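You operate a simulated robot arm through the tools that you are given. There is no shell and no other tool. Be economical: measure what you need, move in short steps, check, and stop when the job is done.

You run a simulated two-armed robot. Do the job below in one go: nothing can be reset, and whatever is moved stays where it is left.

## Task
Pick up the wide green carton from the test bench with one hand, pass it to the other hand and put it on the shelf under the counter.

Only the result counts: the job must be done as asked and must still hold three seconds after the hand-in. Knocking over, shifting, dropping, spilling or breaking anything else fails it.

## Robot
Two 7-joint arms with two-finger grippers on one trunk, on a base that drives. Base frame: it is fixed to the floor where the robot stands at the start and does not move with it; the origin is under the middle of the robot, x ahead of it, y to its left, z up; the surface under the hand at the start is at about z = 0.823. Lengths are in m, angles in degrees, forces in N, time in s.
The left shoulder is at the start at [0.051, 0.175, 1.177], the right one opposite. With the tool pointing down near the work surface each hand reaches from about 0.1 to 0.84 m from the robot's upright axis, wherever it stands, measured 20 degrees to its own side. Places, roughly: shelf under the counter [-2.4, 3.1, 0.2]. Payload 2.94 kg a hand.
The TCP of each hand is the grasp point between the finger pads, 0.03 m short of the fingertips. In the tool frame z runs along the fingers and y along their closing line. Largest opening 0.138 m; the body of the gripper starts 0.109 m behind the TCP.
Orientation is that of the tool frame in the base frame, as [roll, pitch, yaw] about the fixed x, y, z axes, in that order (R = Rz(yaw) Ry(pitch) Rx(roll)). With the fingers straight down and closing along the base's y, the tool's x points along the base's -x, its y along +y and its z along -z.

## Interface
- The arms move only by the tool jog_arm. It takes "left_steps", "right_steps" or both (then of equal length, played together; a hand with none holds still); each is a list that holds one entry, the list of rows, each a list of 7 numbers: the turn, a rotation vector about the tool's x, y, z in degrees, then the shift along the tool's x, y, z in m, then the opening in per cent of the stroke, from 0 (shut) to 100 (fully open). In form: [[[rx, ry, rz, tx, ty, tz, gripper], ...]]. A call has 1 to 20 rows; each row is the pose to reach, as a shift and turn from the pose commanded when the call began, along the tool's axes at that moment. A row lasts 0.2 s, in which the tool goes at most 0.05 m and 8.6 degrees; a call with a longer step from one row to the next is refused whole, and so is a gripper value outside its range. A pose out of reach is approached as far as the arm can. The call stops where the force on the tool passes 40 N (or 10 N more than at its start, if that is more) or the arm is blocked; 0.2 s more then pass. The fingers move at their own pace and stop on an object; they squeeze with about 36 N. The grip force told is the motor's: it shows also when the fingers shut on nothing. Time passes only in rows, and 0.2 s behind the last, so rows that repeat a pose let the fingers close. It gives the time, the measured TCP pose, the force on the tool (base axes), the opening and the grip force at its end, in the units of the frame above (readings bear some noise), with the torque about the TCP (base axes, N m) and any sound that the robot's microphone picked up.
- Cameras (640 x 400 px; columns grow to the right, rows downward): "scene" is now at [0.1066, -0.0251, 1.6369]; the picture's right is [-0.41, -0.91, -0.00], its down [-0.81, 0.36, -0.47] and it looks along [0.42, -0.19, -0.88] (base axes); focal length 296 px, centre (320, 200). "left" rides on the left gripper at [0.071, -0.019, -0.146] in its tool frame; the picture's right is [0.26, 0.96, 0.00], its down [-0.85, 0.23, -0.48] and it looks along [-0.46, 0.13, 0.88] (tool axes); focal length 280 px, centre (320, 200). "right" rides on the right gripper at [0.071, 0.019, -0.146] in its tool frame; the picture's right is [-0.26, 0.96, 0.00], its down [-0.85, -0.23, -0.48] and it looks along [-0.46, -0.12, 0.88] (tool axes); focal length 280 px, centre (320, 200). There is no depth. A picture from a camera that has moved, and an enlarged one, comes with that camera's place and axes in the base frame and with its lens.
- snapshot(camera): a new picture of that camera. It takes no simulated time.
- lift_body(by): slides the trunk up (or, below 0, down) by that many m; the arms and the scene camera ride with it, the base frame stays. It gives what a move gives, with no picture.
- base_move(legs): drives the robot by 1 to 6 legs, each [ahead, turn to the left] in m and degrees, along the robot's own axes; the way and the turn of a leg run together, so that a leg with both is an arc; at most 1.5 m and 180 degrees a leg. The arms and the cameras ride along, it lands a little off, and it stops where it bumps. It gives what a move gives.
- turn_head(pan, tilt): turns the head with the scene camera to pan (to the left, within 120 degrees either way) and tilt (down, from -29 to 69), counted from straight ahead of the robot. It gives what a move gives.
- close_up(camera, box): a new picture of the part [left, top, right, bottom] of that camera's present view, enlarged. It takes no simulated time.
- sign_off(): hands the job in; it is judged then, once.

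Go step by step. Nothing tells you exact positions but the pictures and the camera data: compare them with the known pose of the tool, close in by small moves and look again before you grip or let go. The budget is 120 turns and 108 pictures, counting those below and the enlarged ones. Unless the task says otherwise, let go and move clear before handing in, and close with one line.

The tools are called after ">>>" by a JSON object that holds its "name" and its "arguments". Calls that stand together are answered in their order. jog_arm: Moves the arms, as the interface text tells. Its arguments: {"type":"object","properties":{"left_steps":{"type":"array","items":{"type":"array","items":{"type":"array","items":{"type":"number"}}}},"right_steps":{"type":"array","items":{"type":"array","items":{"type":"array","items":{"type":"number"}}}}},"required":[]} The other tools are called the same way: lift_body (by) slides the trunk up or down; base_move (legs) drives the base; turn_head (pan, tilt) turns the head that bears the scene camera; snapshot (camera) takes a picture; close_up (camera, box) takes an enlarged picture of a part of a camera's view; sign_off () hands the job in.

At the start:

```text
t: 0.0
left_ee_pos: [0.6243, 0.1024, 1.0425]
left_orientation: [-179.9, 0.0, 180.0]
left_ft_force: [-1.2, 0.2, 0.3]
left_torque: [0.01, 0.01, 0.01]
left_grip_width: 0.1379
left_gripper_force: 0.1
right_ee_pos: [0.3796, -0.3406, 1.0939]
right_orientation: [180.0, -0.1, 180.0]
right_ft_force: [0.7, 0.1, 0.9]
right_torque: [0.01, -0.03, 0.04]
right_grip_width: 0.1379
right_gripper_force: 0.2
trunk travel left (down, up): [-0.35, 0.384]
robot x, y, heading: [0.0041, -0.0009, 0.0]
head pan, tilt: [-24.3, 62.2]
```

scene: 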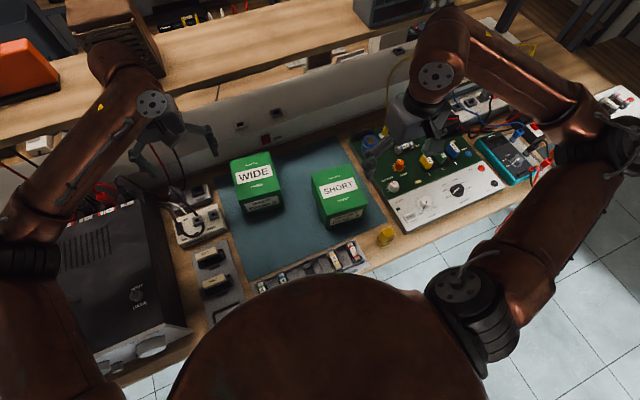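
right: 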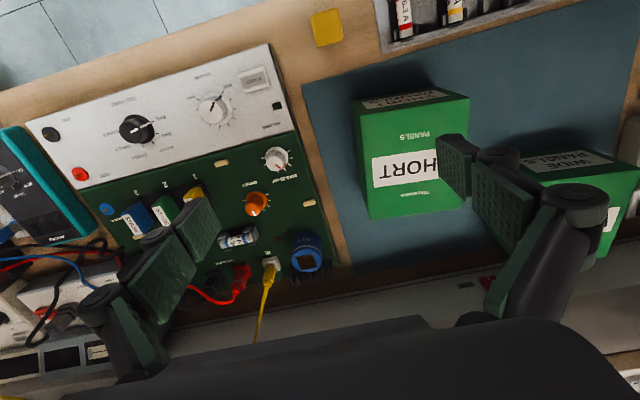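
left: 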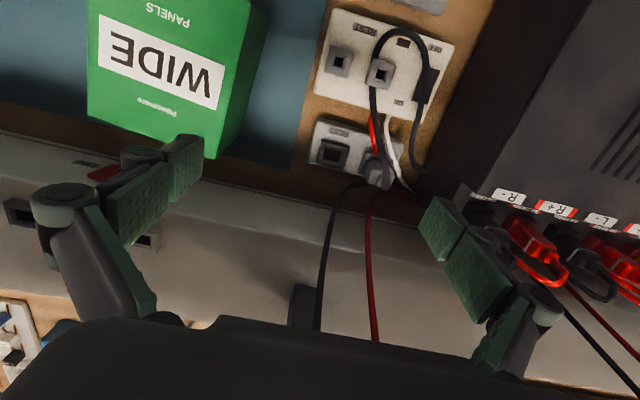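

I see two green cartons on the blue mat, one labelled WIDE on the left and one labelled SHORT. I'll enlarge the view to measure them.

>>> {"name": "close_up", "arguments": {"camera": "scene", "box": [200, 130, 400, 255]}}

>>> {"name": "close_up", "arguments": {"camera": "left", "box": [60, 0, 320, 163]}}

```text
3.20 times, centred on (300, 192) of scene
camera zoom: at [0.1066, -0.0251, 1.6369], right [-0.41, -0.91, 0.0], down [-0.81, 0.36, -0.47], along [0.42, -0.19, -0.88], focal length 946 px, centre (384, 224)
```

zoom: 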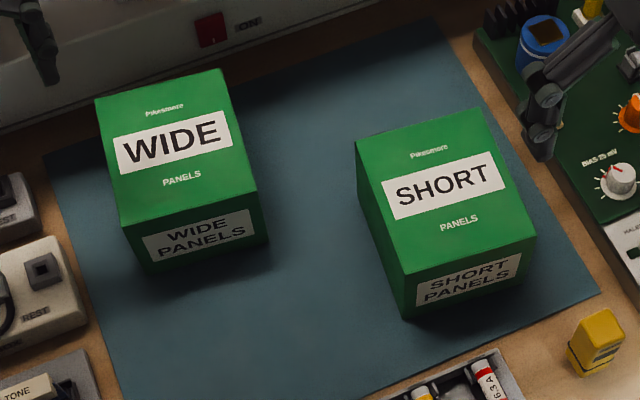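

```text
2.45 times, centred on (190, 82) of left
camera zoom: at [0.5524, 0.0842, 1.1885], right [-0.26, 0.96, 0.0], down [0.85, 0.23, 0.48], along [0.46, 0.13, -0.88], focal length 688 px, centre (639, 491)
```

zoom: 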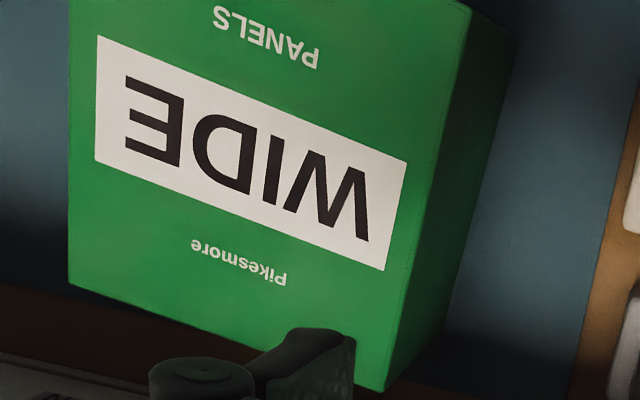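

The WIDE carton is centred near (0.608, -0.043). It measures about 0.12 (across y) by 0.138 by 0.09 tall, with its top at z of about 0.914 and a yaw of about -7.5°. Next I'll look toward the shelf.

>>> {"name": "turn_head", "arguments": {"pan": 118, "tilt": 18}}

>>> {"name": "snapshot", "arguments": {"camera": "scene"}}

```text
t: 2.3
left_ee_pos: [0.6235, 0.1026, 1.0429]
left_orientation: [179.9, 0.1, 180.0]
left_ft_force: [0.0, 0.6, 0.0]
left_torque: [-0.01, -0.01, 0.0]
left_grip_width: 0.138
left_gripper_force: 0.1
right_ee_pos: [0.3804, -0.3401, 1.0944]
right_orientation: [180.0, 0.0, -179.9]
right_ft_force: [-0.7, 0.5, 0.2]
right_torque: [0.01, -0.01, 0.01]
right_grip_width: 0.1381
right_gripper_force: 0.0
trunk travel left (down, up): [-0.35, 0.384]
robot x, y, heading: [-0.0019, 0.0015, -0.0]
head pan, tilt: [118.0, 18.0]
```

```text
102 pictures are left
camera scene: at [0.0044, 0.0837, 1.7008], right [0.88, 0.47, 0.0], down [0.14, -0.27, -0.95], along [-0.45, 0.84, -0.31], focal length 296 px, centre (320, 200)
```

scene: 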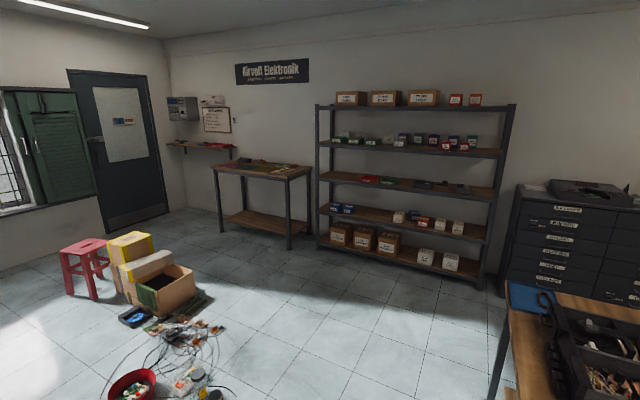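

The counter looks like the small table by the back wall, with an open lower shelf. I'll zoom in to measure it and check the floor route.

>>> {"name": "close_up", "arguments": {"camera": "scene", "box": [190, 145, 350, 265]}}

>>> {"name": "turn_head", "arguments": {"pan": 90, "tilt": 40}}

>>> {"name": "snapshot", "arguments": {"camera": "scene"}}

```text
3.33 times, centred on (270, 205) of scene
camera zoom: at [0.0044, 0.0837, 1.7008], right [0.88, 0.47, 0.0], down [0.14, -0.27, -0.95], along [-0.45, 0.84, -0.31], focal length 986 px, centre (487, 183)
```

zoom: 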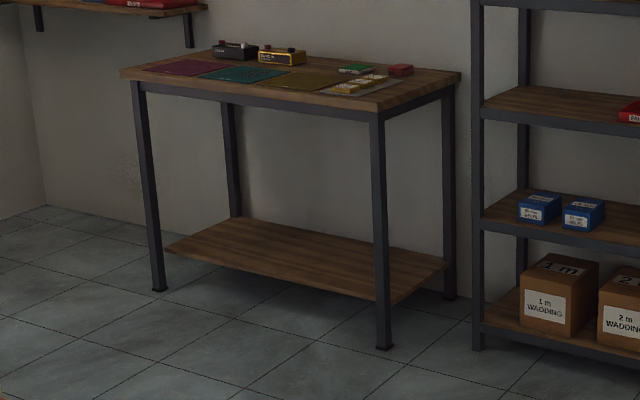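

```text
t: 3.2
left_ee_pos: [0.6234, 0.1035, 1.042]
left_orientation: [-180.0, 0.0, 180.0]
left_ft_force: [0.2, 0.6, 0.4]
left_torque: [0.01, 0.0, -0.02]
left_grip_width: 0.1379
left_gripper_force: 0.2
right_ee_pos: [0.3816, -0.3396, 1.0952]
right_orientation: [180.0, 0.0, 180.0]
right_ft_force: [0.4, -0.5, 0.1]
right_torque: [-0.03, 0.02, 0.04]
right_grip_width: 0.1377
right_gripper_force: 0.1
trunk travel left (down, up): [-0.35, 0.384]
robot x, y, heading: [0.0004, -0.0022, -0.2]
head pan, tilt: [90.0, 40.0]
```

```text
100 pictures are left
camera scene: at [0.0481, 0.0863, 1.6662], right [1.0, 0.0, 0.0], down [0.0, -0.64, -0.77], along [0.0, 0.77, -0.64], focal length 296 px, centre (320, 200)
```

scene: 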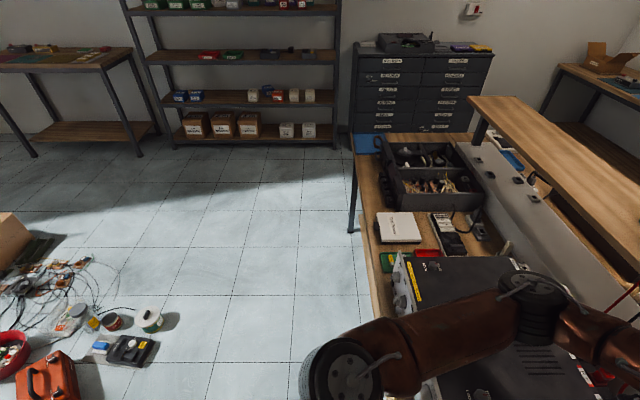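

The counter's lower shelf has its front edge at y of about 2.80, spans x from -3.0 to -1.86, and sits at z of about 0.2. The left hand will take the carton from above, so I'll centre it above the carton first and look.

>>> {"name": "jog_arm", "arguments": {"left_steps": [[[0, 0, 2, -0.001, -0.037, 0, 100], [0, 0, 4, -0.002, -0.074, 0, 100], [0, 0, 6, -0.004, -0.111, 0, 100], [0, 0, 7.5, -0.005, -0.149, 0, 100]]]}}

>>> {"name": "turn_head", "arguments": {"pan": -10, "tilt": 60}}

>>> {"name": "snapshot", "arguments": {"camera": "left"}}

>>> {"name": "snapshot", "arguments": {"camera": "scene"}}

```text
t: 4.2
left_ee_pos: [0.6297, -0.0468, 1.0441]
left_orientation: [-180.0, -0.1, 172.6]
left_ft_force: [-0.5, -0.4, 0.6]
left_torque: [0.04, 0.01, 0.02]
left_grip_width: 0.138
left_gripper_force: 0.1
right_ee_pos: [0.3807, -0.3428, 1.094]
right_orientation: [179.9, 0.0, -179.9]
right_ft_force: [-0.7, -0.7, 0.5]
right_torque: [0.04, 0.01, 0.02]
right_grip_width: 0.1379
right_gripper_force: 0.1
trunk travel left (down, up): [-0.35, 0.384]
robot x, y, heading: [-0.0001, -0.0021, -0.1]
head pan, tilt: [90.0, 40.0]
```

```text
t: 6.0
left_ee_pos: [0.6282, -0.0459, 1.0442]
left_orientation: [180.0, 0.0, 172.6]
left_ft_force: [1.3, -0.6, -0.1]
left_torque: [0.03, -0.02, 0.02]
left_grip_width: 0.1383
left_gripper_force: 0.0
right_ee_pos: [0.3804, -0.34, 1.0937]
right_orientation: [180.0, 0.0, -179.9]
right_ft_force: [-0.6, -0.8, 0.5]
right_torque: [0.01, 0.02, -0.01]
right_grip_width: 0.138
right_gripper_force: 0.1
trunk travel left (down, up): [-0.35, 0.384]
robot x, y, heading: [0.0008, -0.0006, 0.0]
head pan, tilt: [-10.0, 60.0]
```

```text
99 pictures are left
camera left: at [0.5547, -0.055, 1.1899], right [-0.13, 0.99, 0.0], down [0.87, 0.12, 0.48], along [0.47, 0.06, -0.88], focal length 280 px, centre (320, 200)
```

left: 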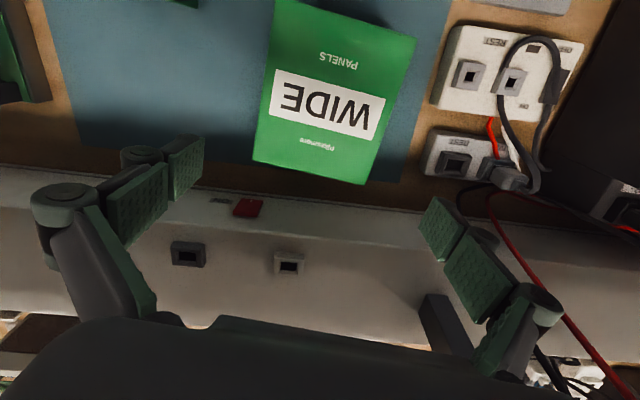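

```text
98 pictures are left
camera scene: at [0.1139, -0.0106, 1.6394], right [-0.17, -0.98, 0.0], down [-0.85, 0.15, -0.5], along [0.49, -0.09, -0.87], focal length 296 px, centre (320, 200)
```

scene: 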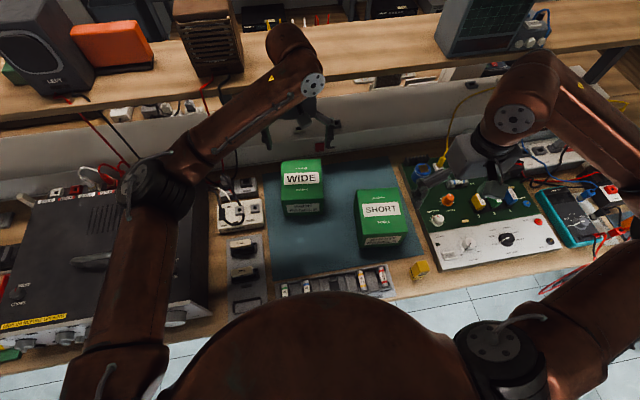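

The left view gives the carton centre at about (0.604, -0.042) with a yaw near -6.5°, which agrees with the scene view. I'll descend to just above the top and check that the fingers straddle it.

>>> {"name": "jog_arm", "arguments": {"left_steps": [[[0, 0, -1, 0.005, 0.0015, 0.03, 100], [0, 0, -1, 0.005, 0.0015, 0.06, 100], [0, 0, -1, 0.005, 0.0015, 0.085, 100]]]}}

>>> {"name": "snapshot", "arguments": {"camera": "left"}}

>>> {"name": "close_up", "arguments": {"camera": "scene", "box": [240, 100, 400, 220]}}

```text
t: 6.8
left_ee_pos: [0.6238, -0.044, 0.9577]
left_orientation: [179.9, 0.0, 173.5]
left_ft_force: [0.4, 0.2, -0.7]
left_torque: [0.01, 0.03, 0.02]
left_grip_width: 0.1377
left_gripper_force: 0.0
right_ee_pos: [0.3805, -0.3397, 1.0944]
right_orientation: [-180.0, -0.1, 180.0]
right_ft_force: [0.5, -0.2, -0.4]
right_torque: [-0.01, 0.02, -0.03]
right_grip_width: 0.1381
right_gripper_force: 0.0
trunk travel left (down, up): [-0.35, 0.384]
robot x, y, heading: [-0.0009, 0.0007, 0.3]
head pan, tilt: [-10.0, 60.0]
```

```text
97 pictures are left
camera left: at [0.5508, -0.0546, 1.1032], right [-0.15, 0.99, 0.0], down [0.87, 0.13, 0.48], along [0.47, 0.07, -0.88], focal length 280 px, centre (320, 200)
```

left: 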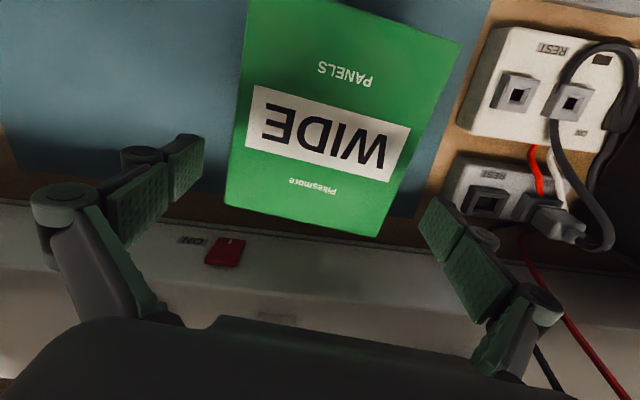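

```text
3.33 times, centred on (320, 160) of scene
camera zoom: at [0.1144, -0.0103, 1.6393], right [-0.17, -0.98, 0.0], down [-0.85, 0.15, -0.5], along [0.49, -0.09, -0.87], focal length 986 px, centre (320, 333)
```

zoom: 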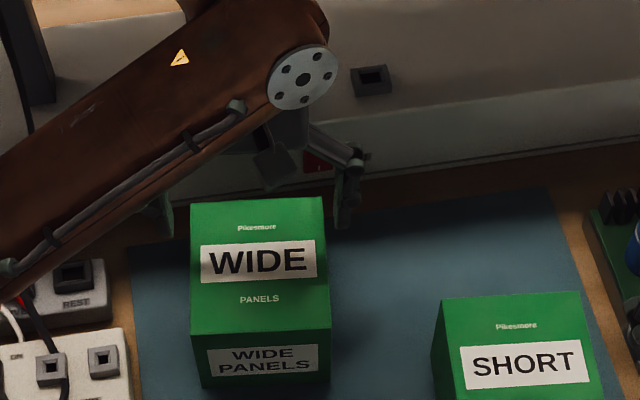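

The fingers straddle the carton with about 8 mm to spare on each side. I'll descend to z of about 0.889 and close.

>>> {"name": "jog_arm", "arguments": {"left_steps": [[[0, 0, 0, 0, 0, 0.025, 100], [0, 0, 0, 0, 0, 0.05, 100], [0, 0, 0, 0, 0, 0.069, 100], [0, 0, 0, 0, 0, 0.069, 80], [0, 0, 0, 0, 0, 0.069, 60], [0, 0, 0, 0, 0, 0.069, 60], [0, 0, 0, 0, 0, 0.069, 60], [0, 0, 0, 0, 0, 0.069, 60]]]}}

>>> {"name": "snapshot", "arguments": {"camera": "left"}}

```text
t: 8.6
left_ee_pos: [0.625, -0.0467, 0.8887]
left_orientation: [-180.0, 0.1, 173.5]
left_ft_force: [1.6, -7.3, 4.9]
left_torque: [-0.7, -0.04, -0.11]
left_grip_width: 0.119
left_gripper_force: 36.2
right_ee_pos: [0.3805, -0.3406, 1.0937]
right_orientation: [179.9, 0.1, 180.0]
right_ft_force: [0.2, -0.2, 0.3]
right_torque: [-0.01, 0.0, -0.01]
right_grip_width: 0.1379
right_gripper_force: 0.0
trunk travel left (down, up): [-0.35, 0.384]
robot x, y, heading: [-0.0031, -0.0016, -0.2]
head pan, tilt: [-10.0, 60.0]
```

```text
95 pictures are left
camera left: at [0.5513, -0.0558, 1.0346], right [-0.15, 0.99, 0.0], down [0.87, 0.13, 0.48], along [0.47, 0.07, -0.88], focal length 280 px, centre (320, 200)
```

left: 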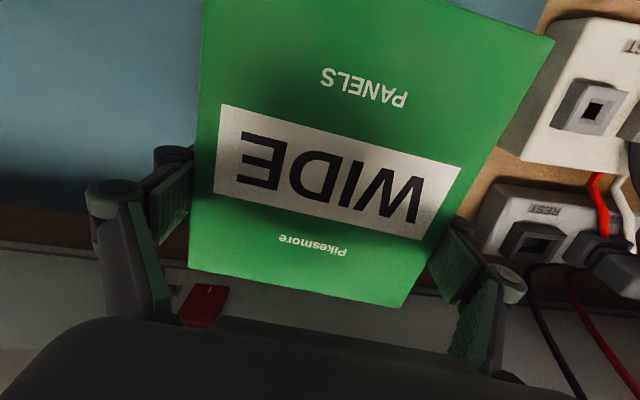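

The carton is gripped at 0.119 m. I'll lift it gently and read its weight.

>>> {"name": "jog_arm", "arguments": {"left_steps": [[[0, 0, 0, 0, 0, -0.01, 0], [0, 0, 0, 0, 0, -0.02, 0], [0, 0, 0, 0, 0, -0.04, 0], [0, 0, 0, 0, 0, -0.07, 0], [0, 0, 0, 0, 0, -0.1, 0], [0, 0, 0, 0, 0, -0.13, 0], [0, 0, 0, 0, 0, -0.16, 0], [0, 0, 0, 0, 0, -0.16, 0]]]}}

>>> {"name": "snapshot", "arguments": {"camera": "scene"}}

>>> {"name": "snapshot", "arguments": {"camera": "left"}}

```text
t: 10.3
left_ee_pos: [0.6259, -0.0447, 1.0471]
left_orientation: [179.9, -0.1, 173.7]
left_ft_force: [-0.6, 0.1, -6.2]
left_torque: [0.02, -0.09, 0.0]
left_grip_width: 0.1196
left_gripper_force: 36.0
right_ee_pos: [0.3813, -0.3403, 1.0933]
right_orientation: [180.0, 0.0, -179.9]
right_ft_force: [-0.3, -1.1, 0.2]
right_torque: [0.02, 0.04, 0.03]
right_grip_width: 0.138
right_gripper_force: 0.1
trunk travel left (down, up): [-0.35, 0.384]
robot x, y, heading: [-0.0009, 0.0016, -0.2]
head pan, tilt: [-10.0, 60.0]
```

```text
94 pictures are left
camera scene: at [0.115, -0.0108, 1.6392], right [-0.17, -0.98, 0.0], down [-0.85, 0.15, -0.5], along [0.49, -0.09, -0.87], focal length 296 px, centre (320, 200)
```

scene: 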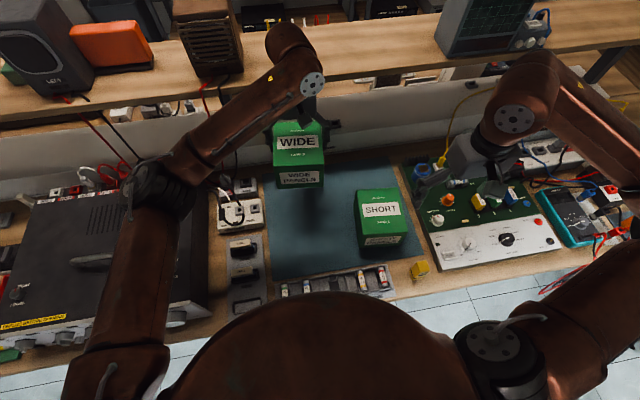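

```text
93 pictures are left
camera left: at [0.5519, -0.0559, 1.1934], right [-0.15, 0.99, 0.0], down [0.87, 0.13, 0.47], along [0.47, 0.07, -0.88], focal length 280 px, centre (320, 200)
```

left: 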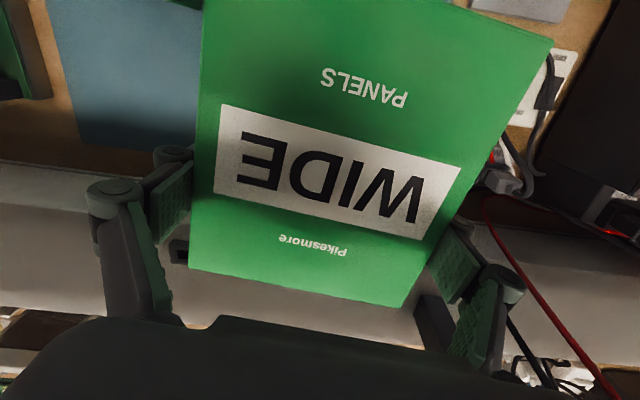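

The carton weighs about 0.63 kg and isn't slipping. Before backing off from the bench I'll check the floor behind and to the sides.

>>> {"name": "turn_head", "arguments": {"pan": 120, "tilt": 45}}

>>> {"name": "snapshot", "arguments": {"camera": "scene"}}

>>> {"name": "turn_head", "arguments": {"pan": -120, "tilt": 35}}

>>> {"name": "snapshot", "arguments": {"camera": "scene"}}

```text
t: 12.5
left_ee_pos: [0.6237, -0.0451, 1.0484]
left_orientation: [-180.0, 0.0, 173.4]
left_ft_force: [-0.9, -0.5, -5.0]
left_torque: [0.0, -0.11, 0.02]
left_grip_width: 0.1194
left_gripper_force: 35.4
right_ee_pos: [0.3819, -0.34, 1.0924]
right_orientation: [180.0, -0.1, 180.0]
right_ft_force: [-0.2, -0.8, 0.0]
right_torque: [0.0, -0.03, -0.04]
right_grip_width: 0.1382
right_gripper_force: 0.0
trunk travel left (down, up): [-0.35, 0.384]
robot x, y, heading: [0.0001, 0.0027, 0.3]
head pan, tilt: [120.0, 45.0]
```

```text
92 pictures are left
camera scene: at [0.0082, 0.0713, 1.6589], right [0.87, 0.5, 0.0], down [0.35, -0.61, -0.71], along [-0.35, 0.61, -0.71], focal length 296 px, centre (320, 200)
```

scene: 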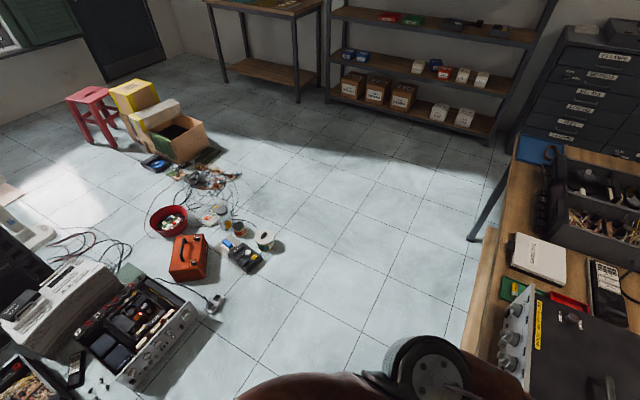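

```text
t: 15.8
left_ee_pos: [0.6251, -0.0458, 1.0478]
left_orientation: [180.0, 0.1, 173.5]
left_ft_force: [0.0, -1.0, -4.3]
left_torque: [0.0, -0.14, 0.0]
left_grip_width: 0.1196
left_gripper_force: 35.7
right_ee_pos: [0.3809, -0.34, 1.0943]
right_orientation: [180.0, -0.1, -180.0]
right_ft_force: [-0.6, 0.4, -0.2]
right_torque: [0.0, -0.01, 0.01]
right_grip_width: 0.138
right_gripper_force: 0.0
trunk travel left (down, up): [-0.35, 0.384]
robot x, y, heading: [-0.0021, 0.0005, 0.1]
head pan, tilt: [-120.0, 35.0]
```

```text
91 pictures are left
camera scene: at [0.0048, -0.0755, 1.6737], right [-0.87, 0.5, 0.0], down [0.29, 0.5, -0.82], along [-0.41, -0.71, -0.57], focal length 296 px, centre (320, 200)
```

scene: 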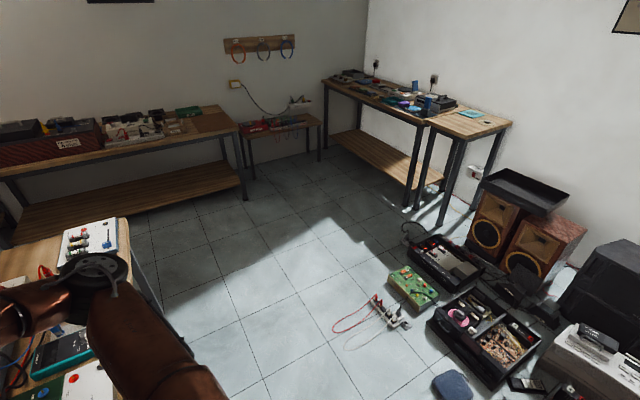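

The floor behind is clear to about x = -0.85, with low clutter beyond that. I'll back off 0.38 m, then turn left 90° toward open floor.

>>> {"name": "base_move", "arguments": {"legs": [[-0.38, 0]]}}

>>> {"name": "turn_head", "arguments": {"pan": 0, "tilt": 50}}

>>> {"name": "snapshot", "arguments": {"camera": "scene"}}

```text
t: 18.3
left_ee_pos: [0.2339, -0.048, 1.048]
left_orientation: [180.0, 0.0, 173.2]
left_ft_force: [-0.8, 0.1, -3.9]
left_torque: [-0.03, -0.1, 0.01]
left_grip_width: 0.1194
left_gripper_force: 35.8
right_ee_pos: [-0.012, -0.3417, 1.0939]
right_orientation: [-180.0, 0.0, 179.6]
right_ft_force: [0.0, -0.1, 0.1]
right_torque: [0.0, -0.05, 0.02]
right_grip_width: 0.1377
right_gripper_force: 0.0
trunk travel left (down, up): [-0.35, 0.384]
robot x, y, heading: [-0.3923, -0.0002, -0.6]
head pan, tilt: [-120.0, 35.0]
```

```text
t: 20.3
left_ee_pos: [0.2347, -0.0478, 1.0475]
left_orientation: [180.0, -0.1, 173.1]
left_ft_force: [-0.2, -0.1, -5.1]
left_torque: [0.0, -0.14, -0.01]
left_grip_width: 0.1195
left_gripper_force: 36.3
right_ee_pos: [-0.0102, -0.343, 1.0943]
right_orientation: [-179.9, -0.1, 179.6]
right_ft_force: [0.4, 0.9, 0.0]
right_torque: [0.04, 0.0, 0.04]
right_grip_width: 0.1379
right_gripper_force: 0.0
trunk travel left (down, up): [-0.35, 0.384]
robot x, y, heading: [-0.388, 0.0009, -0.3]
head pan, tilt: [0.0, 50.0]
```

```text
90 pictures are left
camera scene: at [-0.2639, 0.0013, 1.6519], right [-0.01, -1.0, 0.0], down [-0.77, 0.01, -0.64], along [0.64, 0.0, -0.77], focal length 296 px, centre (320, 200)
```

scene: 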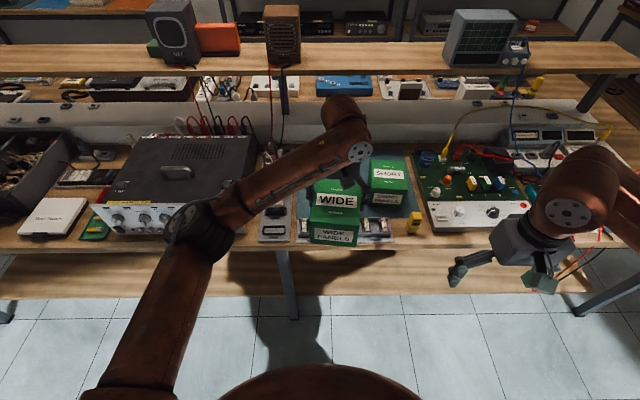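

The bench is clear. Now the turn left of 90°.

>>> {"name": "base_move", "arguments": {"legs": [[0, 90]]}}

>>> {"name": "snapshot", "arguments": {"camera": "scene"}}

```text
t: 24.5
left_ee_pos: [-0.3376, 0.6261, 1.048]
left_orientation: [-180.0, -0.2, -97.2]
left_ft_force: [-0.5, 0.6, -4.6]
left_torque: [0.09, -0.01, 0.0]
left_grip_width: 0.1195
left_gripper_force: 36.0
right_ee_pos: [-0.0446, 0.3776, 1.094]
right_orientation: [-180.0, -0.2, -90.7]
right_ft_force: [-0.3, 0.0, -1.2]
right_torque: [0.0, -0.02, 0.02]
right_grip_width: 0.138
right_gripper_force: 0.0
trunk travel left (down, up): [-0.35, 0.384]
robot x, y, heading: [-0.3874, -0.0015, 89.6]
head pan, tilt: [0.0, 50.0]
```

```text
89 pictures are left
camera scene: at [-0.3868, 0.1283, 1.6519], right [1.0, -0.01, 0.0], down [-0.01, -0.77, -0.64], along [0.01, 0.64, -0.77], focal length 296 px, centre (320, 200)
```

scene: 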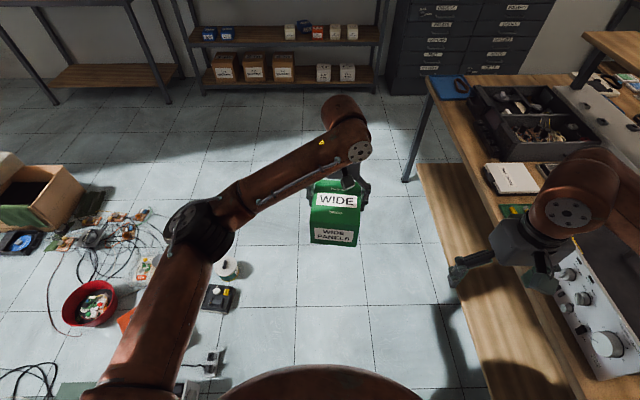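

The robot faces open floor. I'll drive 1.5 m ahead to a clear spot for the handover.

>>> {"name": "base_move", "arguments": {"legs": [[1.4, 0]]}}

>>> {"name": "turn_head", "arguments": {"pan": 0, "tilt": 48}}

>>> {"name": "snapshot", "arguments": {"camera": "scene"}}

```text
t: 31.5
left_ee_pos: [-0.2944, 2.0264, 1.0469]
left_orientation: [179.9, -0.2, -98.2]
left_ft_force: [-0.6, -0.6, -4.9]
left_torque: [0.12, -0.06, -0.02]
left_grip_width: 0.1192
left_gripper_force: 35.9
right_ee_pos: [-0.0085, 1.7741, 1.0944]
right_orientation: [179.9, -0.2, -91.7]
right_ft_force: [-0.3, 0.2, 0.4]
right_torque: [-0.02, 0.0, 0.04]
right_grip_width: 0.138
right_gripper_force: 0.2
trunk travel left (down, up): [-0.35, 0.384]
robot x, y, heading: [-0.358, 1.4002, 88.2]
head pan, tilt: [0.0, 50.0]
```

```text
t: 32.1
left_ee_pos: [-0.2966, 2.0253, 1.0466]
left_orientation: [179.9, -0.2, -98.2]
left_ft_force: [-0.1, 0.2, -5.2]
left_torque: [0.14, -0.02, -0.02]
left_grip_width: 0.1195
left_gripper_force: 35.6
right_ee_pos: [-0.0076, 1.7749, 1.0945]
right_orientation: [-180.0, 0.0, -91.8]
right_ft_force: [0.2, 0.0, 0.6]
right_torque: [0.05, 0.02, -0.01]
right_grip_width: 0.1382
right_gripper_force: 0.0
trunk travel left (down, up): [-0.35, 0.384]
robot x, y, heading: [-0.359, 1.4019, 88.1]
head pan, tilt: [0.0, 48.0]
```

```text
88 pictures are left
camera scene: at [-0.3544, 1.5313, 1.6546], right [1.0, -0.03, 0.0], down [-0.02, -0.74, -0.67], along [0.02, 0.67, -0.74], focal length 296 px, centre (320, 200)
```

scene: 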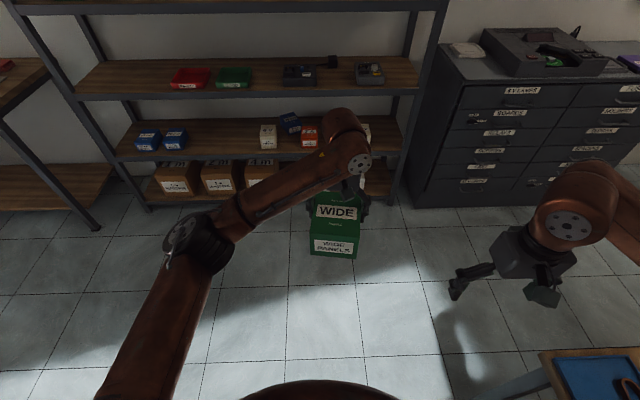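

I'll turn away from the bench corner. Then the left hand moves the carton slightly outward and yaws it 35°, so the right hand can come in from the near face.

>>> {"name": "base_move", "arguments": {"legs": [[0, 35]]}}

>>> {"name": "jog_arm", "arguments": {"left_steps": [[[0, 0, -6, -0.01, 0.0075, 0, 0], [0, 0, -12, -0.02, 0.015, 0, 0], [0, 0, -18, -0.03, 0.0225, 0, 0], [0, 0, -24, -0.04, 0.03, 0, 0], [0, 0, -30, -0.05, 0.0375, 0, 0], [0, 0, -36, -0.06, 0.045, 0, 0], [0, 0, -41.5, -0.0677, 0.051, 0, 0], [0, 0, -41.5, -0.0677, 0.051, 0, 0]]]}}

>>> {"name": "snapshot", "arguments": {"camera": "scene"}}

```text
t: 34.2
left_ee_pos: [-0.6662, 1.9499, 1.0478]
left_orientation: [-179.9, -0.1, -63.0]
left_ft_force: [-0.9, 0.8, -4.5]
left_torque: [0.1, 0.02, -0.03]
left_grip_width: 0.1194
left_gripper_force: 36.1
right_ee_pos: [-0.2843, 1.9086, 1.0934]
right_orientation: [180.0, -0.1, -56.8]
right_ft_force: [0.0, 0.5, 0.0]
right_torque: [0.01, -0.01, -0.01]
right_grip_width: 0.1378
right_gripper_force: 0.0
trunk travel left (down, up): [-0.35, 0.384]
robot x, y, heading: [-0.3599, 1.4063, 123.4]
head pan, tilt: [0.0, 48.0]
```

```text
t: 36.0
left_ee_pos: [-0.7416, 1.9871, 1.0479]
left_orientation: [179.9, 0.0, -21.4]
left_ft_force: [0.2, -0.2, -4.5]
left_torque: [0.07, 0.07, 0.02]
left_grip_width: 0.1195
left_gripper_force: 35.9
right_ee_pos: [-0.2845, 1.9077, 1.0942]
right_orientation: [-180.0, 0.0, -56.7]
right_ft_force: [0.1, 0.1, -0.5]
right_torque: [0.02, -0.01, -0.02]
right_grip_width: 0.1379
right_gripper_force: 0.0
trunk travel left (down, up): [-0.35, 0.384]
robot x, y, heading: [-0.36, 1.3995, 123.2]
head pan, tilt: [0.0, 48.0]
```

```text
87 pictures are left
camera scene: at [-0.428, 1.511, 1.6546], right [0.84, 0.55, 0.0], down [0.41, -0.62, -0.67], along [-0.37, 0.56, -0.74], focal length 296 px, centre (320, 200)
```

scene: 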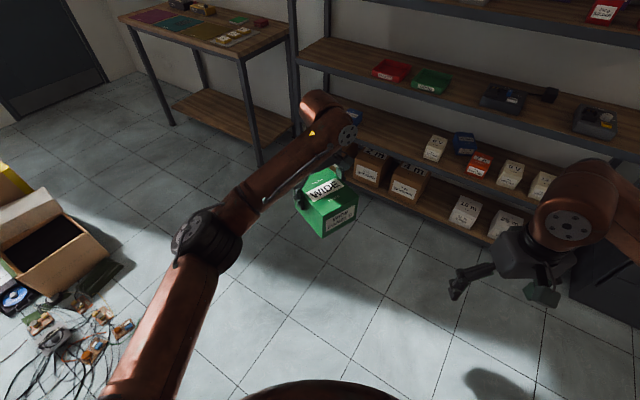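

The carton is in handover position. The right hand now swings to a standoff behind the near face, pointing forward-left and 30° down.

>>> {"name": "jog_arm", "arguments": {"right_steps": [[[-1.83, -5.8, -3.17, -0.0155, 0.0221, -0.001, 100], [-3.66, -11.6, -6.34, -0.031, 0.0442, -0.001, 100], [-5.49, -17.4, -9.51, -0.0465, 0.0663, -0.002, 100], [-7.32, -23.2, -12.68, -0.062, 0.0884, -0.002, 100], [-9.15, -29, -15.85, -0.0775, 0.1105, -0.003, 100], [-10.98, -34.8, -19.02, -0.093, 0.1326, -0.004, 100], [-12.81, -40.6, -22.19, -0.1085, 0.1547, -0.004, 100], [-14.64, -46.4, -25.36, -0.124, 0.1768, -0.005, 100], [-16.47, -52.2, -28.53, -0.1395, 0.1989, -0.006, 100], [-18.3, -58, -31.7, -0.155, 0.221, -0.006, 100], [-18.3, -58, -31.7, -0.155, 0.221, -0.006, 100]]]}}

>>> {"name": "snapshot", "arguments": {"camera": "scene"}}

>>> {"name": "snapshot", "arguments": {"camera": "right"}}

```text
t: 38.4
left_ee_pos: [-0.7416, 1.986, 1.0473]
left_orientation: [179.9, 0.0, -21.6]
left_ft_force: [0.0, -0.7, -5.3]
left_torque: [0.02, 0.15, 0.0]
left_grip_width: 0.1196
left_gripper_force: 35.8
right_ee_pos: [-0.5545, 1.9163, 1.1007]
right_orientation: [-179.9, 60.0, -21.7]
right_ft_force: [-0.1, -0.3, 0.0]
right_torque: [-0.05, -0.05, 0.0]
right_grip_width: 0.1381
right_gripper_force: 0.1
trunk travel left (down, up): [-0.35, 0.384]
robot x, y, heading: [-0.3582, 1.4008, 123.3]
head pan, tilt: [0.0, 48.0]
```

```text
86 pictures are left
camera scene: at [-0.4279, 1.5106, 1.6547], right [0.84, 0.55, 0.0], down [0.41, -0.62, -0.67], along [-0.37, 0.56, -0.74], focal length 296 px, centre (320, 200)
```

scene: 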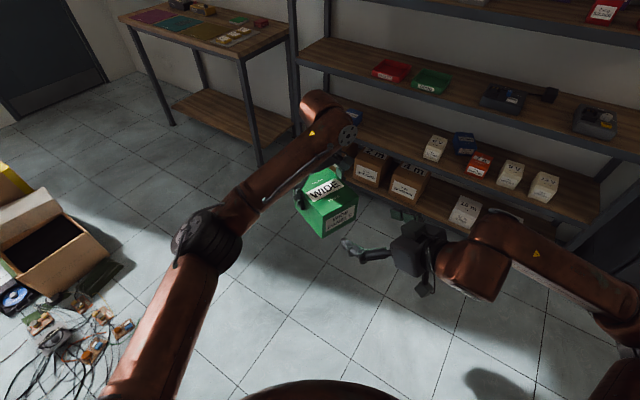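

```text
85 pictures are left
camera right: at [-0.4123, 1.8396, 1.1142], right [-0.48, -0.85, 0.23], down [0.07, 0.22, 0.97], along [-0.88, 0.48, -0.04], focal length 280 px, centre (320, 200)
```

right: 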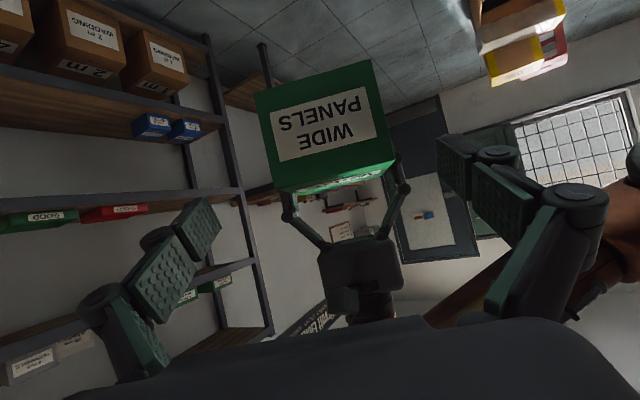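

The carton sits between the right fingers' lines, about 5 mm to the left of centre. I'll correct that, approach part way and check.

>>> {"name": "jog_arm", "arguments": {"right_steps": [[[0, 0, 0, 0, 0.005, 0.025, 100], [0, 0, 0, 0, 0.005, 0.05, 100], [0, 0, 0, 0, 0.005, 0.075, 100], [0, 0, 0, 0, 0.005, 0.075, 100]]]}}

>>> {"name": "snapshot", "arguments": {"camera": "right"}}

>>> {"name": "close_up", "arguments": {"camera": "scene", "box": [260, 120, 460, 300]}}

```text
t: 39.4
left_ee_pos: [-0.7414, 1.987, 1.0486]
left_orientation: [180.0, 0.1, -21.6]
left_ft_force: [0.9, -0.4, -5.1]
left_torque: [0.05, 0.08, 0.0]
left_grip_width: 0.1192
left_gripper_force: 36.1
right_ee_pos: [-0.6179, 1.9362, 1.0622]
right_orientation: [-180.0, 59.9, -21.7]
right_ft_force: [0.1, -0.4, -0.5]
right_torque: [0.0, 0.02, -0.01]
right_grip_width: 0.1379
right_gripper_force: 0.0
trunk travel left (down, up): [-0.35, 0.384]
robot x, y, heading: [-0.3604, 1.4064, 123.6]
head pan, tilt: [0.0, 48.0]
```

```text
84 pictures are left
camera right: at [-0.4746, 1.8598, 1.075], right [-0.48, -0.85, 0.23], down [0.07, 0.22, 0.97], along [-0.87, 0.48, -0.04], focal length 280 px, centre (320, 200)
```

right: 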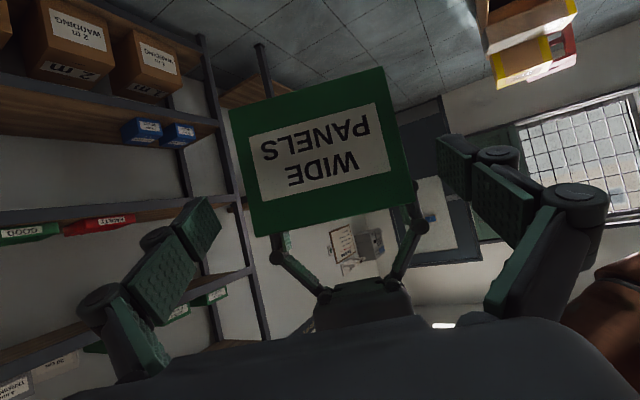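

```text
2.22 times, centred on (360, 210) of scene
camera zoom: at [-0.4275, 1.5105, 1.6547], right [0.84, 0.55, 0.0], down [0.41, -0.62, -0.67], along [-0.37, 0.56, -0.74], focal length 657 px, centre (231, 178)
```

zoom: 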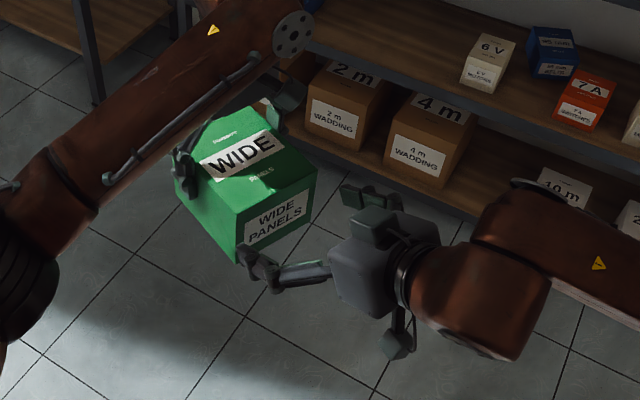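

Alignment is within about 2 mm and the carton centre is at z of about 1.03. I'll slide the right fingers in along the side faces.

>>> {"name": "jog_arm", "arguments": {"right_steps": [[[0, 0, 0, 0, 0.001, 0.02, 100], [0, 0, 0, 0, 0.001, 0.04, 100], [0, 0, 0, 0, 0.001, 0.06, 100], [0, 0, 0, 0, 0.001, 0.075, 100], [0, 0, 0, 0, 0.001, 0.087, 100], [0, 0, 0, 0, 0.001, 0.087, 100]]]}}

>>> {"name": "snapshot", "arguments": {"camera": "right"}}

>>> {"name": "close_up", "arguments": {"camera": "scene", "box": [260, 120, 460, 300]}}

```text
t: 40.8
left_ee_pos: [-0.7415, 1.9866, 1.0491]
left_orientation: [179.8, 0.0, -21.7]
left_ft_force: [0.8, -0.2, -5.0]
left_torque: [0.03, 0.11, -0.04]
left_grip_width: 0.1194
left_gripper_force: 35.7
right_ee_pos: [-0.6881, 1.9636, 1.0201]
right_orientation: [179.9, 59.9, -21.8]
right_ft_force: [0.3, 0.7, -1.4]
right_torque: [0.01, 0.03, 0.01]
right_grip_width: 0.1381
right_gripper_force: 0.1
trunk travel left (down, up): [-0.35, 0.384]
robot x, y, heading: [-0.3595, 1.4025, 123.2]
head pan, tilt: [0.0, 48.0]
```

```text
82 pictures are left
camera right: at [-0.5446, 1.8869, 1.0324], right [-0.48, -0.85, 0.23], down [0.07, 0.22, 0.97], along [-0.87, 0.48, -0.04], focal length 280 px, centre (320, 200)
```

right: 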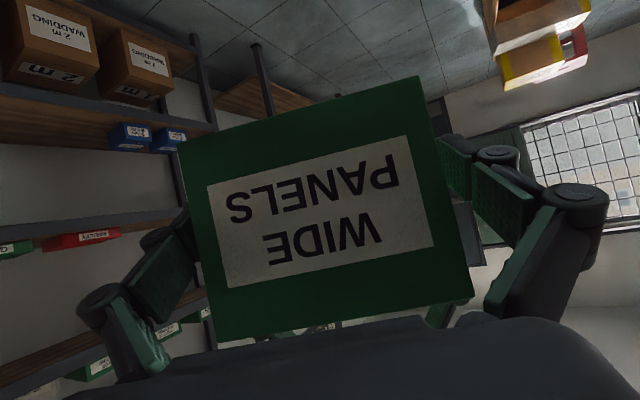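

```text
2.22 times, centred on (360, 210) of scene
camera zoom: at [-0.428, 1.5108, 1.6547], right [0.84, 0.55, 0.0], down [0.41, -0.62, -0.67], along [-0.37, 0.56, -0.74], focal length 657 px, centre (231, 178)
```

zoom: 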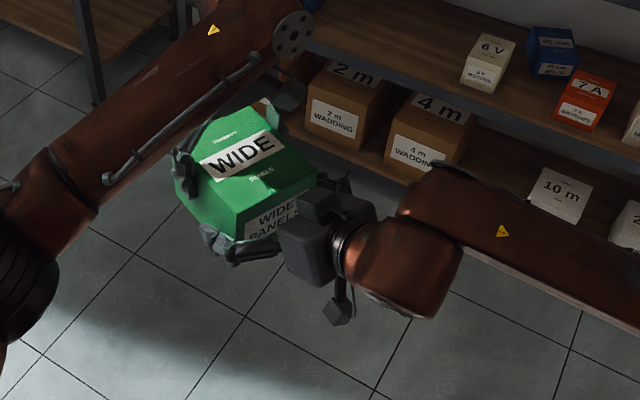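

The right fingers straddle the carton without contact. I'll close the right gripper while the left still holds.

>>> {"name": "jog_arm", "arguments": {"right_steps": [[[0, 0, 0, 0, 0, 0, 90], [0, 0, 0, 0, 0, 0, 80], [0, 0, 0, 0, 0, 0, 60], [0, 0, 0, 0, 0, 0, 40], [0, 0, 0, 0, 0, 0, 0], [0, 0, 0, 0, 0, 0, 0]]]}}

>>> {"name": "snapshot", "arguments": {"camera": "right"}}

```text
t: 42.2
left_ee_pos: [-0.7412, 1.9861, 1.0483]
left_orientation: [180.0, 0.0, -21.6]
left_ft_force: [-5.4, -4.6, -5.7]
left_torque: [-0.4, 0.37, -0.06]
left_grip_width: 0.1195
left_gripper_force: 36.2
right_ee_pos: [-0.6871, 1.9644, 1.0187]
right_orientation: [-180.0, 59.9, -21.8]
right_ft_force: [5.7, 3.7, 1.2]
right_torque: [0.38, -0.06, -0.2]
right_grip_width: 0.1194
right_gripper_force: 36.0
trunk travel left (down, up): [-0.35, 0.384]
robot x, y, heading: [-0.3592, 1.4033, 123.3]
head pan, tilt: [0.0, 48.0]
```

```text
80 pictures are left
camera right: at [-0.5446, 1.8872, 1.0323], right [-0.48, -0.85, 0.23], down [0.07, 0.22, 0.97], along [-0.87, 0.48, -0.04], focal length 280 px, centre (320, 200)
```

right: 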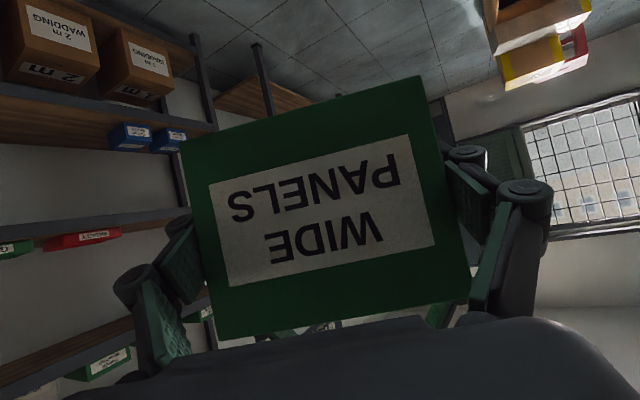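

Both hands hold the carton at 0.119 m. I'll open the left hand, then raise it straight up.

>>> {"name": "jog_arm", "arguments": {"left_steps": [[[0, 0, 0, 0, 0, 0, 95], [0, 0, 0, 0, 0, 0, 100], [0, 0, 0, 0, 0, 0, 100]]]}}

>>> {"name": "jog_arm", "arguments": {"left_steps": [[[0, 0, 0, 0, 0, -0.015, 100], [0, 0, 0, 0, 0, -0.035, 100], [0, 0, 0, 0, 0, -0.065, 100], [0, 0, 0, 0, 0, -0.1, 100], [0, 0, 0, 0, 0, -0.13, 100]]]}}

>>> {"name": "snapshot", "arguments": {"camera": "scene"}}

>>> {"name": "snapshot", "arguments": {"camera": "right"}}

```text
t: 43.0
left_ee_pos: [-0.7429, 1.987, 1.0485]
left_orientation: [179.9, 0.0, -21.6]
left_ft_force: [0.0, 0.1, 0.0]
left_torque: [-0.01, 0.0, 0.01]
left_grip_width: 0.1377
left_gripper_force: 0.0
right_ee_pos: [-0.6869, 1.9631, 1.0199]
right_orientation: [180.0, 59.9, -21.7]
right_ft_force: [0.0, 0.0, -0.1]
right_torque: [-0.06, -0.21, 0.04]
right_grip_width: 0.1194
right_gripper_force: 35.8
trunk travel left (down, up): [-0.35, 0.384]
robot x, y, heading: [-0.3604, 1.4035, 123.4]
head pan, tilt: [0.0, 48.0]
```

```text
t: 44.2
left_ee_pos: [-0.7413, 1.9867, 1.179]
left_orientation: [180.0, 0.0, -21.6]
left_ft_force: [-0.1, 0.1, 1.0]
left_torque: [-0.01, 0.01, 0.0]
left_grip_width: 0.1379
left_gripper_force: 0.1
right_ee_pos: [-0.6872, 1.963, 1.0201]
right_orientation: [179.9, 59.9, -21.8]
right_ft_force: [0.1, -1.0, -0.3]
right_torque: [-0.07, -0.15, 0.01]
right_grip_width: 0.1192
right_gripper_force: 35.4
trunk travel left (down, up): [-0.35, 0.384]
robot x, y, heading: [-0.3603, 1.4032, 123.2]
head pan, tilt: [0.0, 48.0]
```

```text
79 pictures are left
camera scene: at [-0.4277, 1.5103, 1.6547], right [0.84, 0.55, 0.0], down [0.41, -0.62, -0.67], along [-0.37, 0.56, -0.74], focal length 296 px, centre (320, 200)
```

scene: 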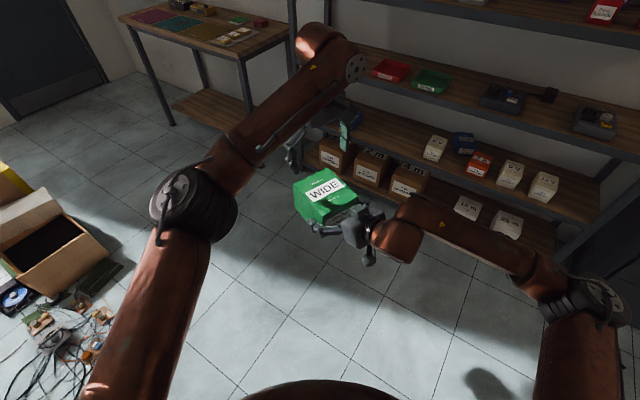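

```text
78 pictures are left
camera right: at [-0.5442, 1.8865, 1.0326], right [-0.48, -0.85, 0.23], down [0.07, 0.22, 0.97], along [-0.87, 0.48, -0.04], focal length 280 px, centre (320, 200)
```

right: 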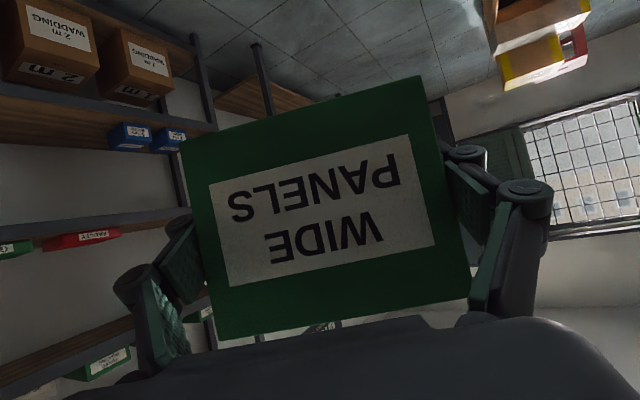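

The right hand holds the carton alone and steadily. I'll fold the left arm back and to the side.

>>> {"name": "jog_arm", "arguments": {"left_steps": [[[0, 0, 3, 0.0115, 0.0436, 0, 100], [0, 0, 6, 0.0231, 0.0873, 0, 100], [0, 0, 9, 0.0346, 0.1309, 0, 80], [0, 0, 12, 0.0462, 0.1745, 0, 60], [0, 0, 15, 0.0577, 0.2182, 0, 40], [0, 0, 18, 0.0693, 0.2618, 0, 20], [0, 0, 21, 0.0808, 0.3055, 0, 20], [0, 0, 24, 0.0924, 0.3491, 0, 20], [0, 0, 27, 0.1039, 0.3927, 0, 20], [0, 0, 30, 0.1155, 0.4364, 0, 20], [0, 0, 35, 0.127, 0.48, 0, 20], [0, 0, 35, 0.127, 0.48, 0, 20]]]}}

>>> {"name": "snapshot", "arguments": {"camera": "scene"}}

```text
t: 46.8
left_ee_pos: [-0.803, 1.4959, 1.1762]
left_orientation: [180.0, -0.2, -56.7]
left_ft_force: [0.1, 0.7, -0.1]
left_torque: [-0.06, -0.01, -0.01]
left_grip_width: 0.0277
left_gripper_force: 0.2
right_ee_pos: [-0.688, 1.9643, 1.0189]
right_orientation: [179.8, 59.8, -21.9]
right_ft_force: [-0.1, 0.9, -0.6]
right_torque: [-0.04, -0.14, -0.02]
right_grip_width: 0.1192
right_gripper_force: 36.3
trunk travel left (down, up): [-0.35, 0.384]
robot x, y, heading: [-0.3588, 1.3996, 123.4]
head pan, tilt: [0.0, 48.0]
```

```text
77 pictures are left
camera scene: at [-0.4294, 1.5125, 1.6543], right [0.84, 0.55, 0.0], down [0.41, -0.62, -0.67], along [-0.37, 0.56, -0.74], focal length 296 px, centre (320, 200)
```

scene: 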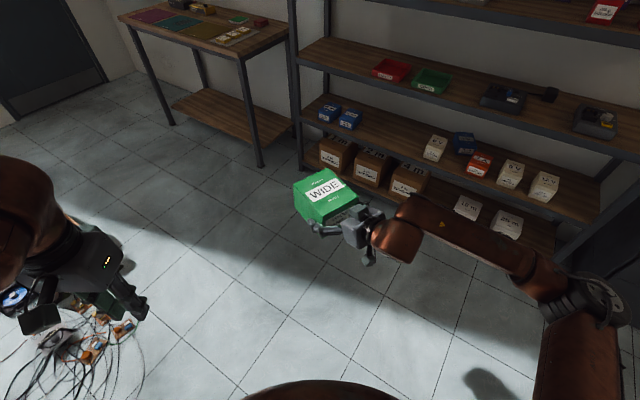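

The left arm is clear. I'll drive to a waypoint north of the floor clutter, heading for the counter.

>>> {"name": "base_move", "arguments": {"legs": [[0, 20], [1.17, 0]]}}

>>> {"name": "turn_head", "arguments": {"pan": 30, "tilt": 45}}

>>> {"name": "snapshot", "arguments": {"camera": "scene"}}

```text
t: 53.8
left_ee_pos: [-1.75, 2.0388, 1.1776]
left_orientation: [179.9, -0.1, -36.6]
left_ft_force: [0.4, 0.4, -0.7]
left_torque: [0.01, 0.02, -0.01]
left_grip_width: 0.0278
left_gripper_force: 0.1
right_ee_pos: [-1.8019, 2.5193, 1.0196]
right_orientation: [179.9, 59.9, -1.7]
right_ft_force: [-0.2, 1.1, -0.2]
right_torque: [-0.01, -0.14, 0.04]
right_grip_width: 0.1195
right_gripper_force: 36.3
trunk travel left (down, up): [-0.35, 0.384]
robot x, y, heading: [-1.302, 2.1022, 143.2]
head pan, tilt: [0.0, 48.0]
```

```text
t: 54.8
left_ee_pos: [-1.7502, 2.0386, 1.1778]
left_orientation: [-179.9, 0.0, -36.6]
left_ft_force: [0.4, -0.3, -0.1]
left_torque: [0.03, 0.0, 0.0]
left_grip_width: 0.0276
left_gripper_force: 0.0
right_ee_pos: [-1.8023, 2.5182, 1.0191]
right_orientation: [-179.9, 59.9, -1.7]
right_ft_force: [-0.1, 0.4, 0.1]
right_torque: [-0.02, -0.18, -0.01]
right_grip_width: 0.1193
right_gripper_force: 35.6
trunk travel left (down, up): [-0.35, 0.384]
robot x, y, heading: [-1.3001, 2.1024, 143.3]
head pan, tilt: [30.0, 45.0]
```

```text
76 pictures are left
camera scene: at [-1.4204, 2.1437, 1.6588], right [0.12, 0.99, 0.0], down [0.7, -0.08, -0.71], along [-0.7, 0.08, -0.71], focal length 296 px, centre (320, 200)
```

scene: 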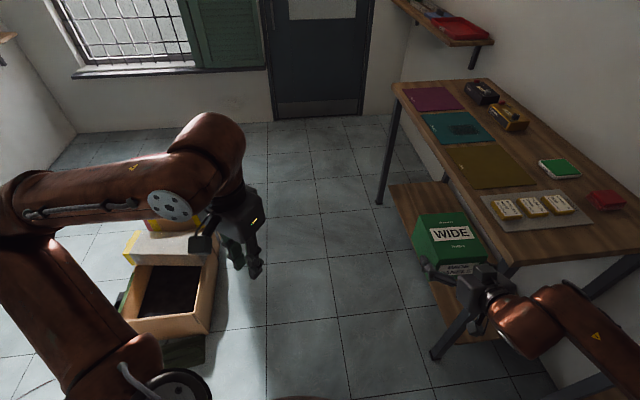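

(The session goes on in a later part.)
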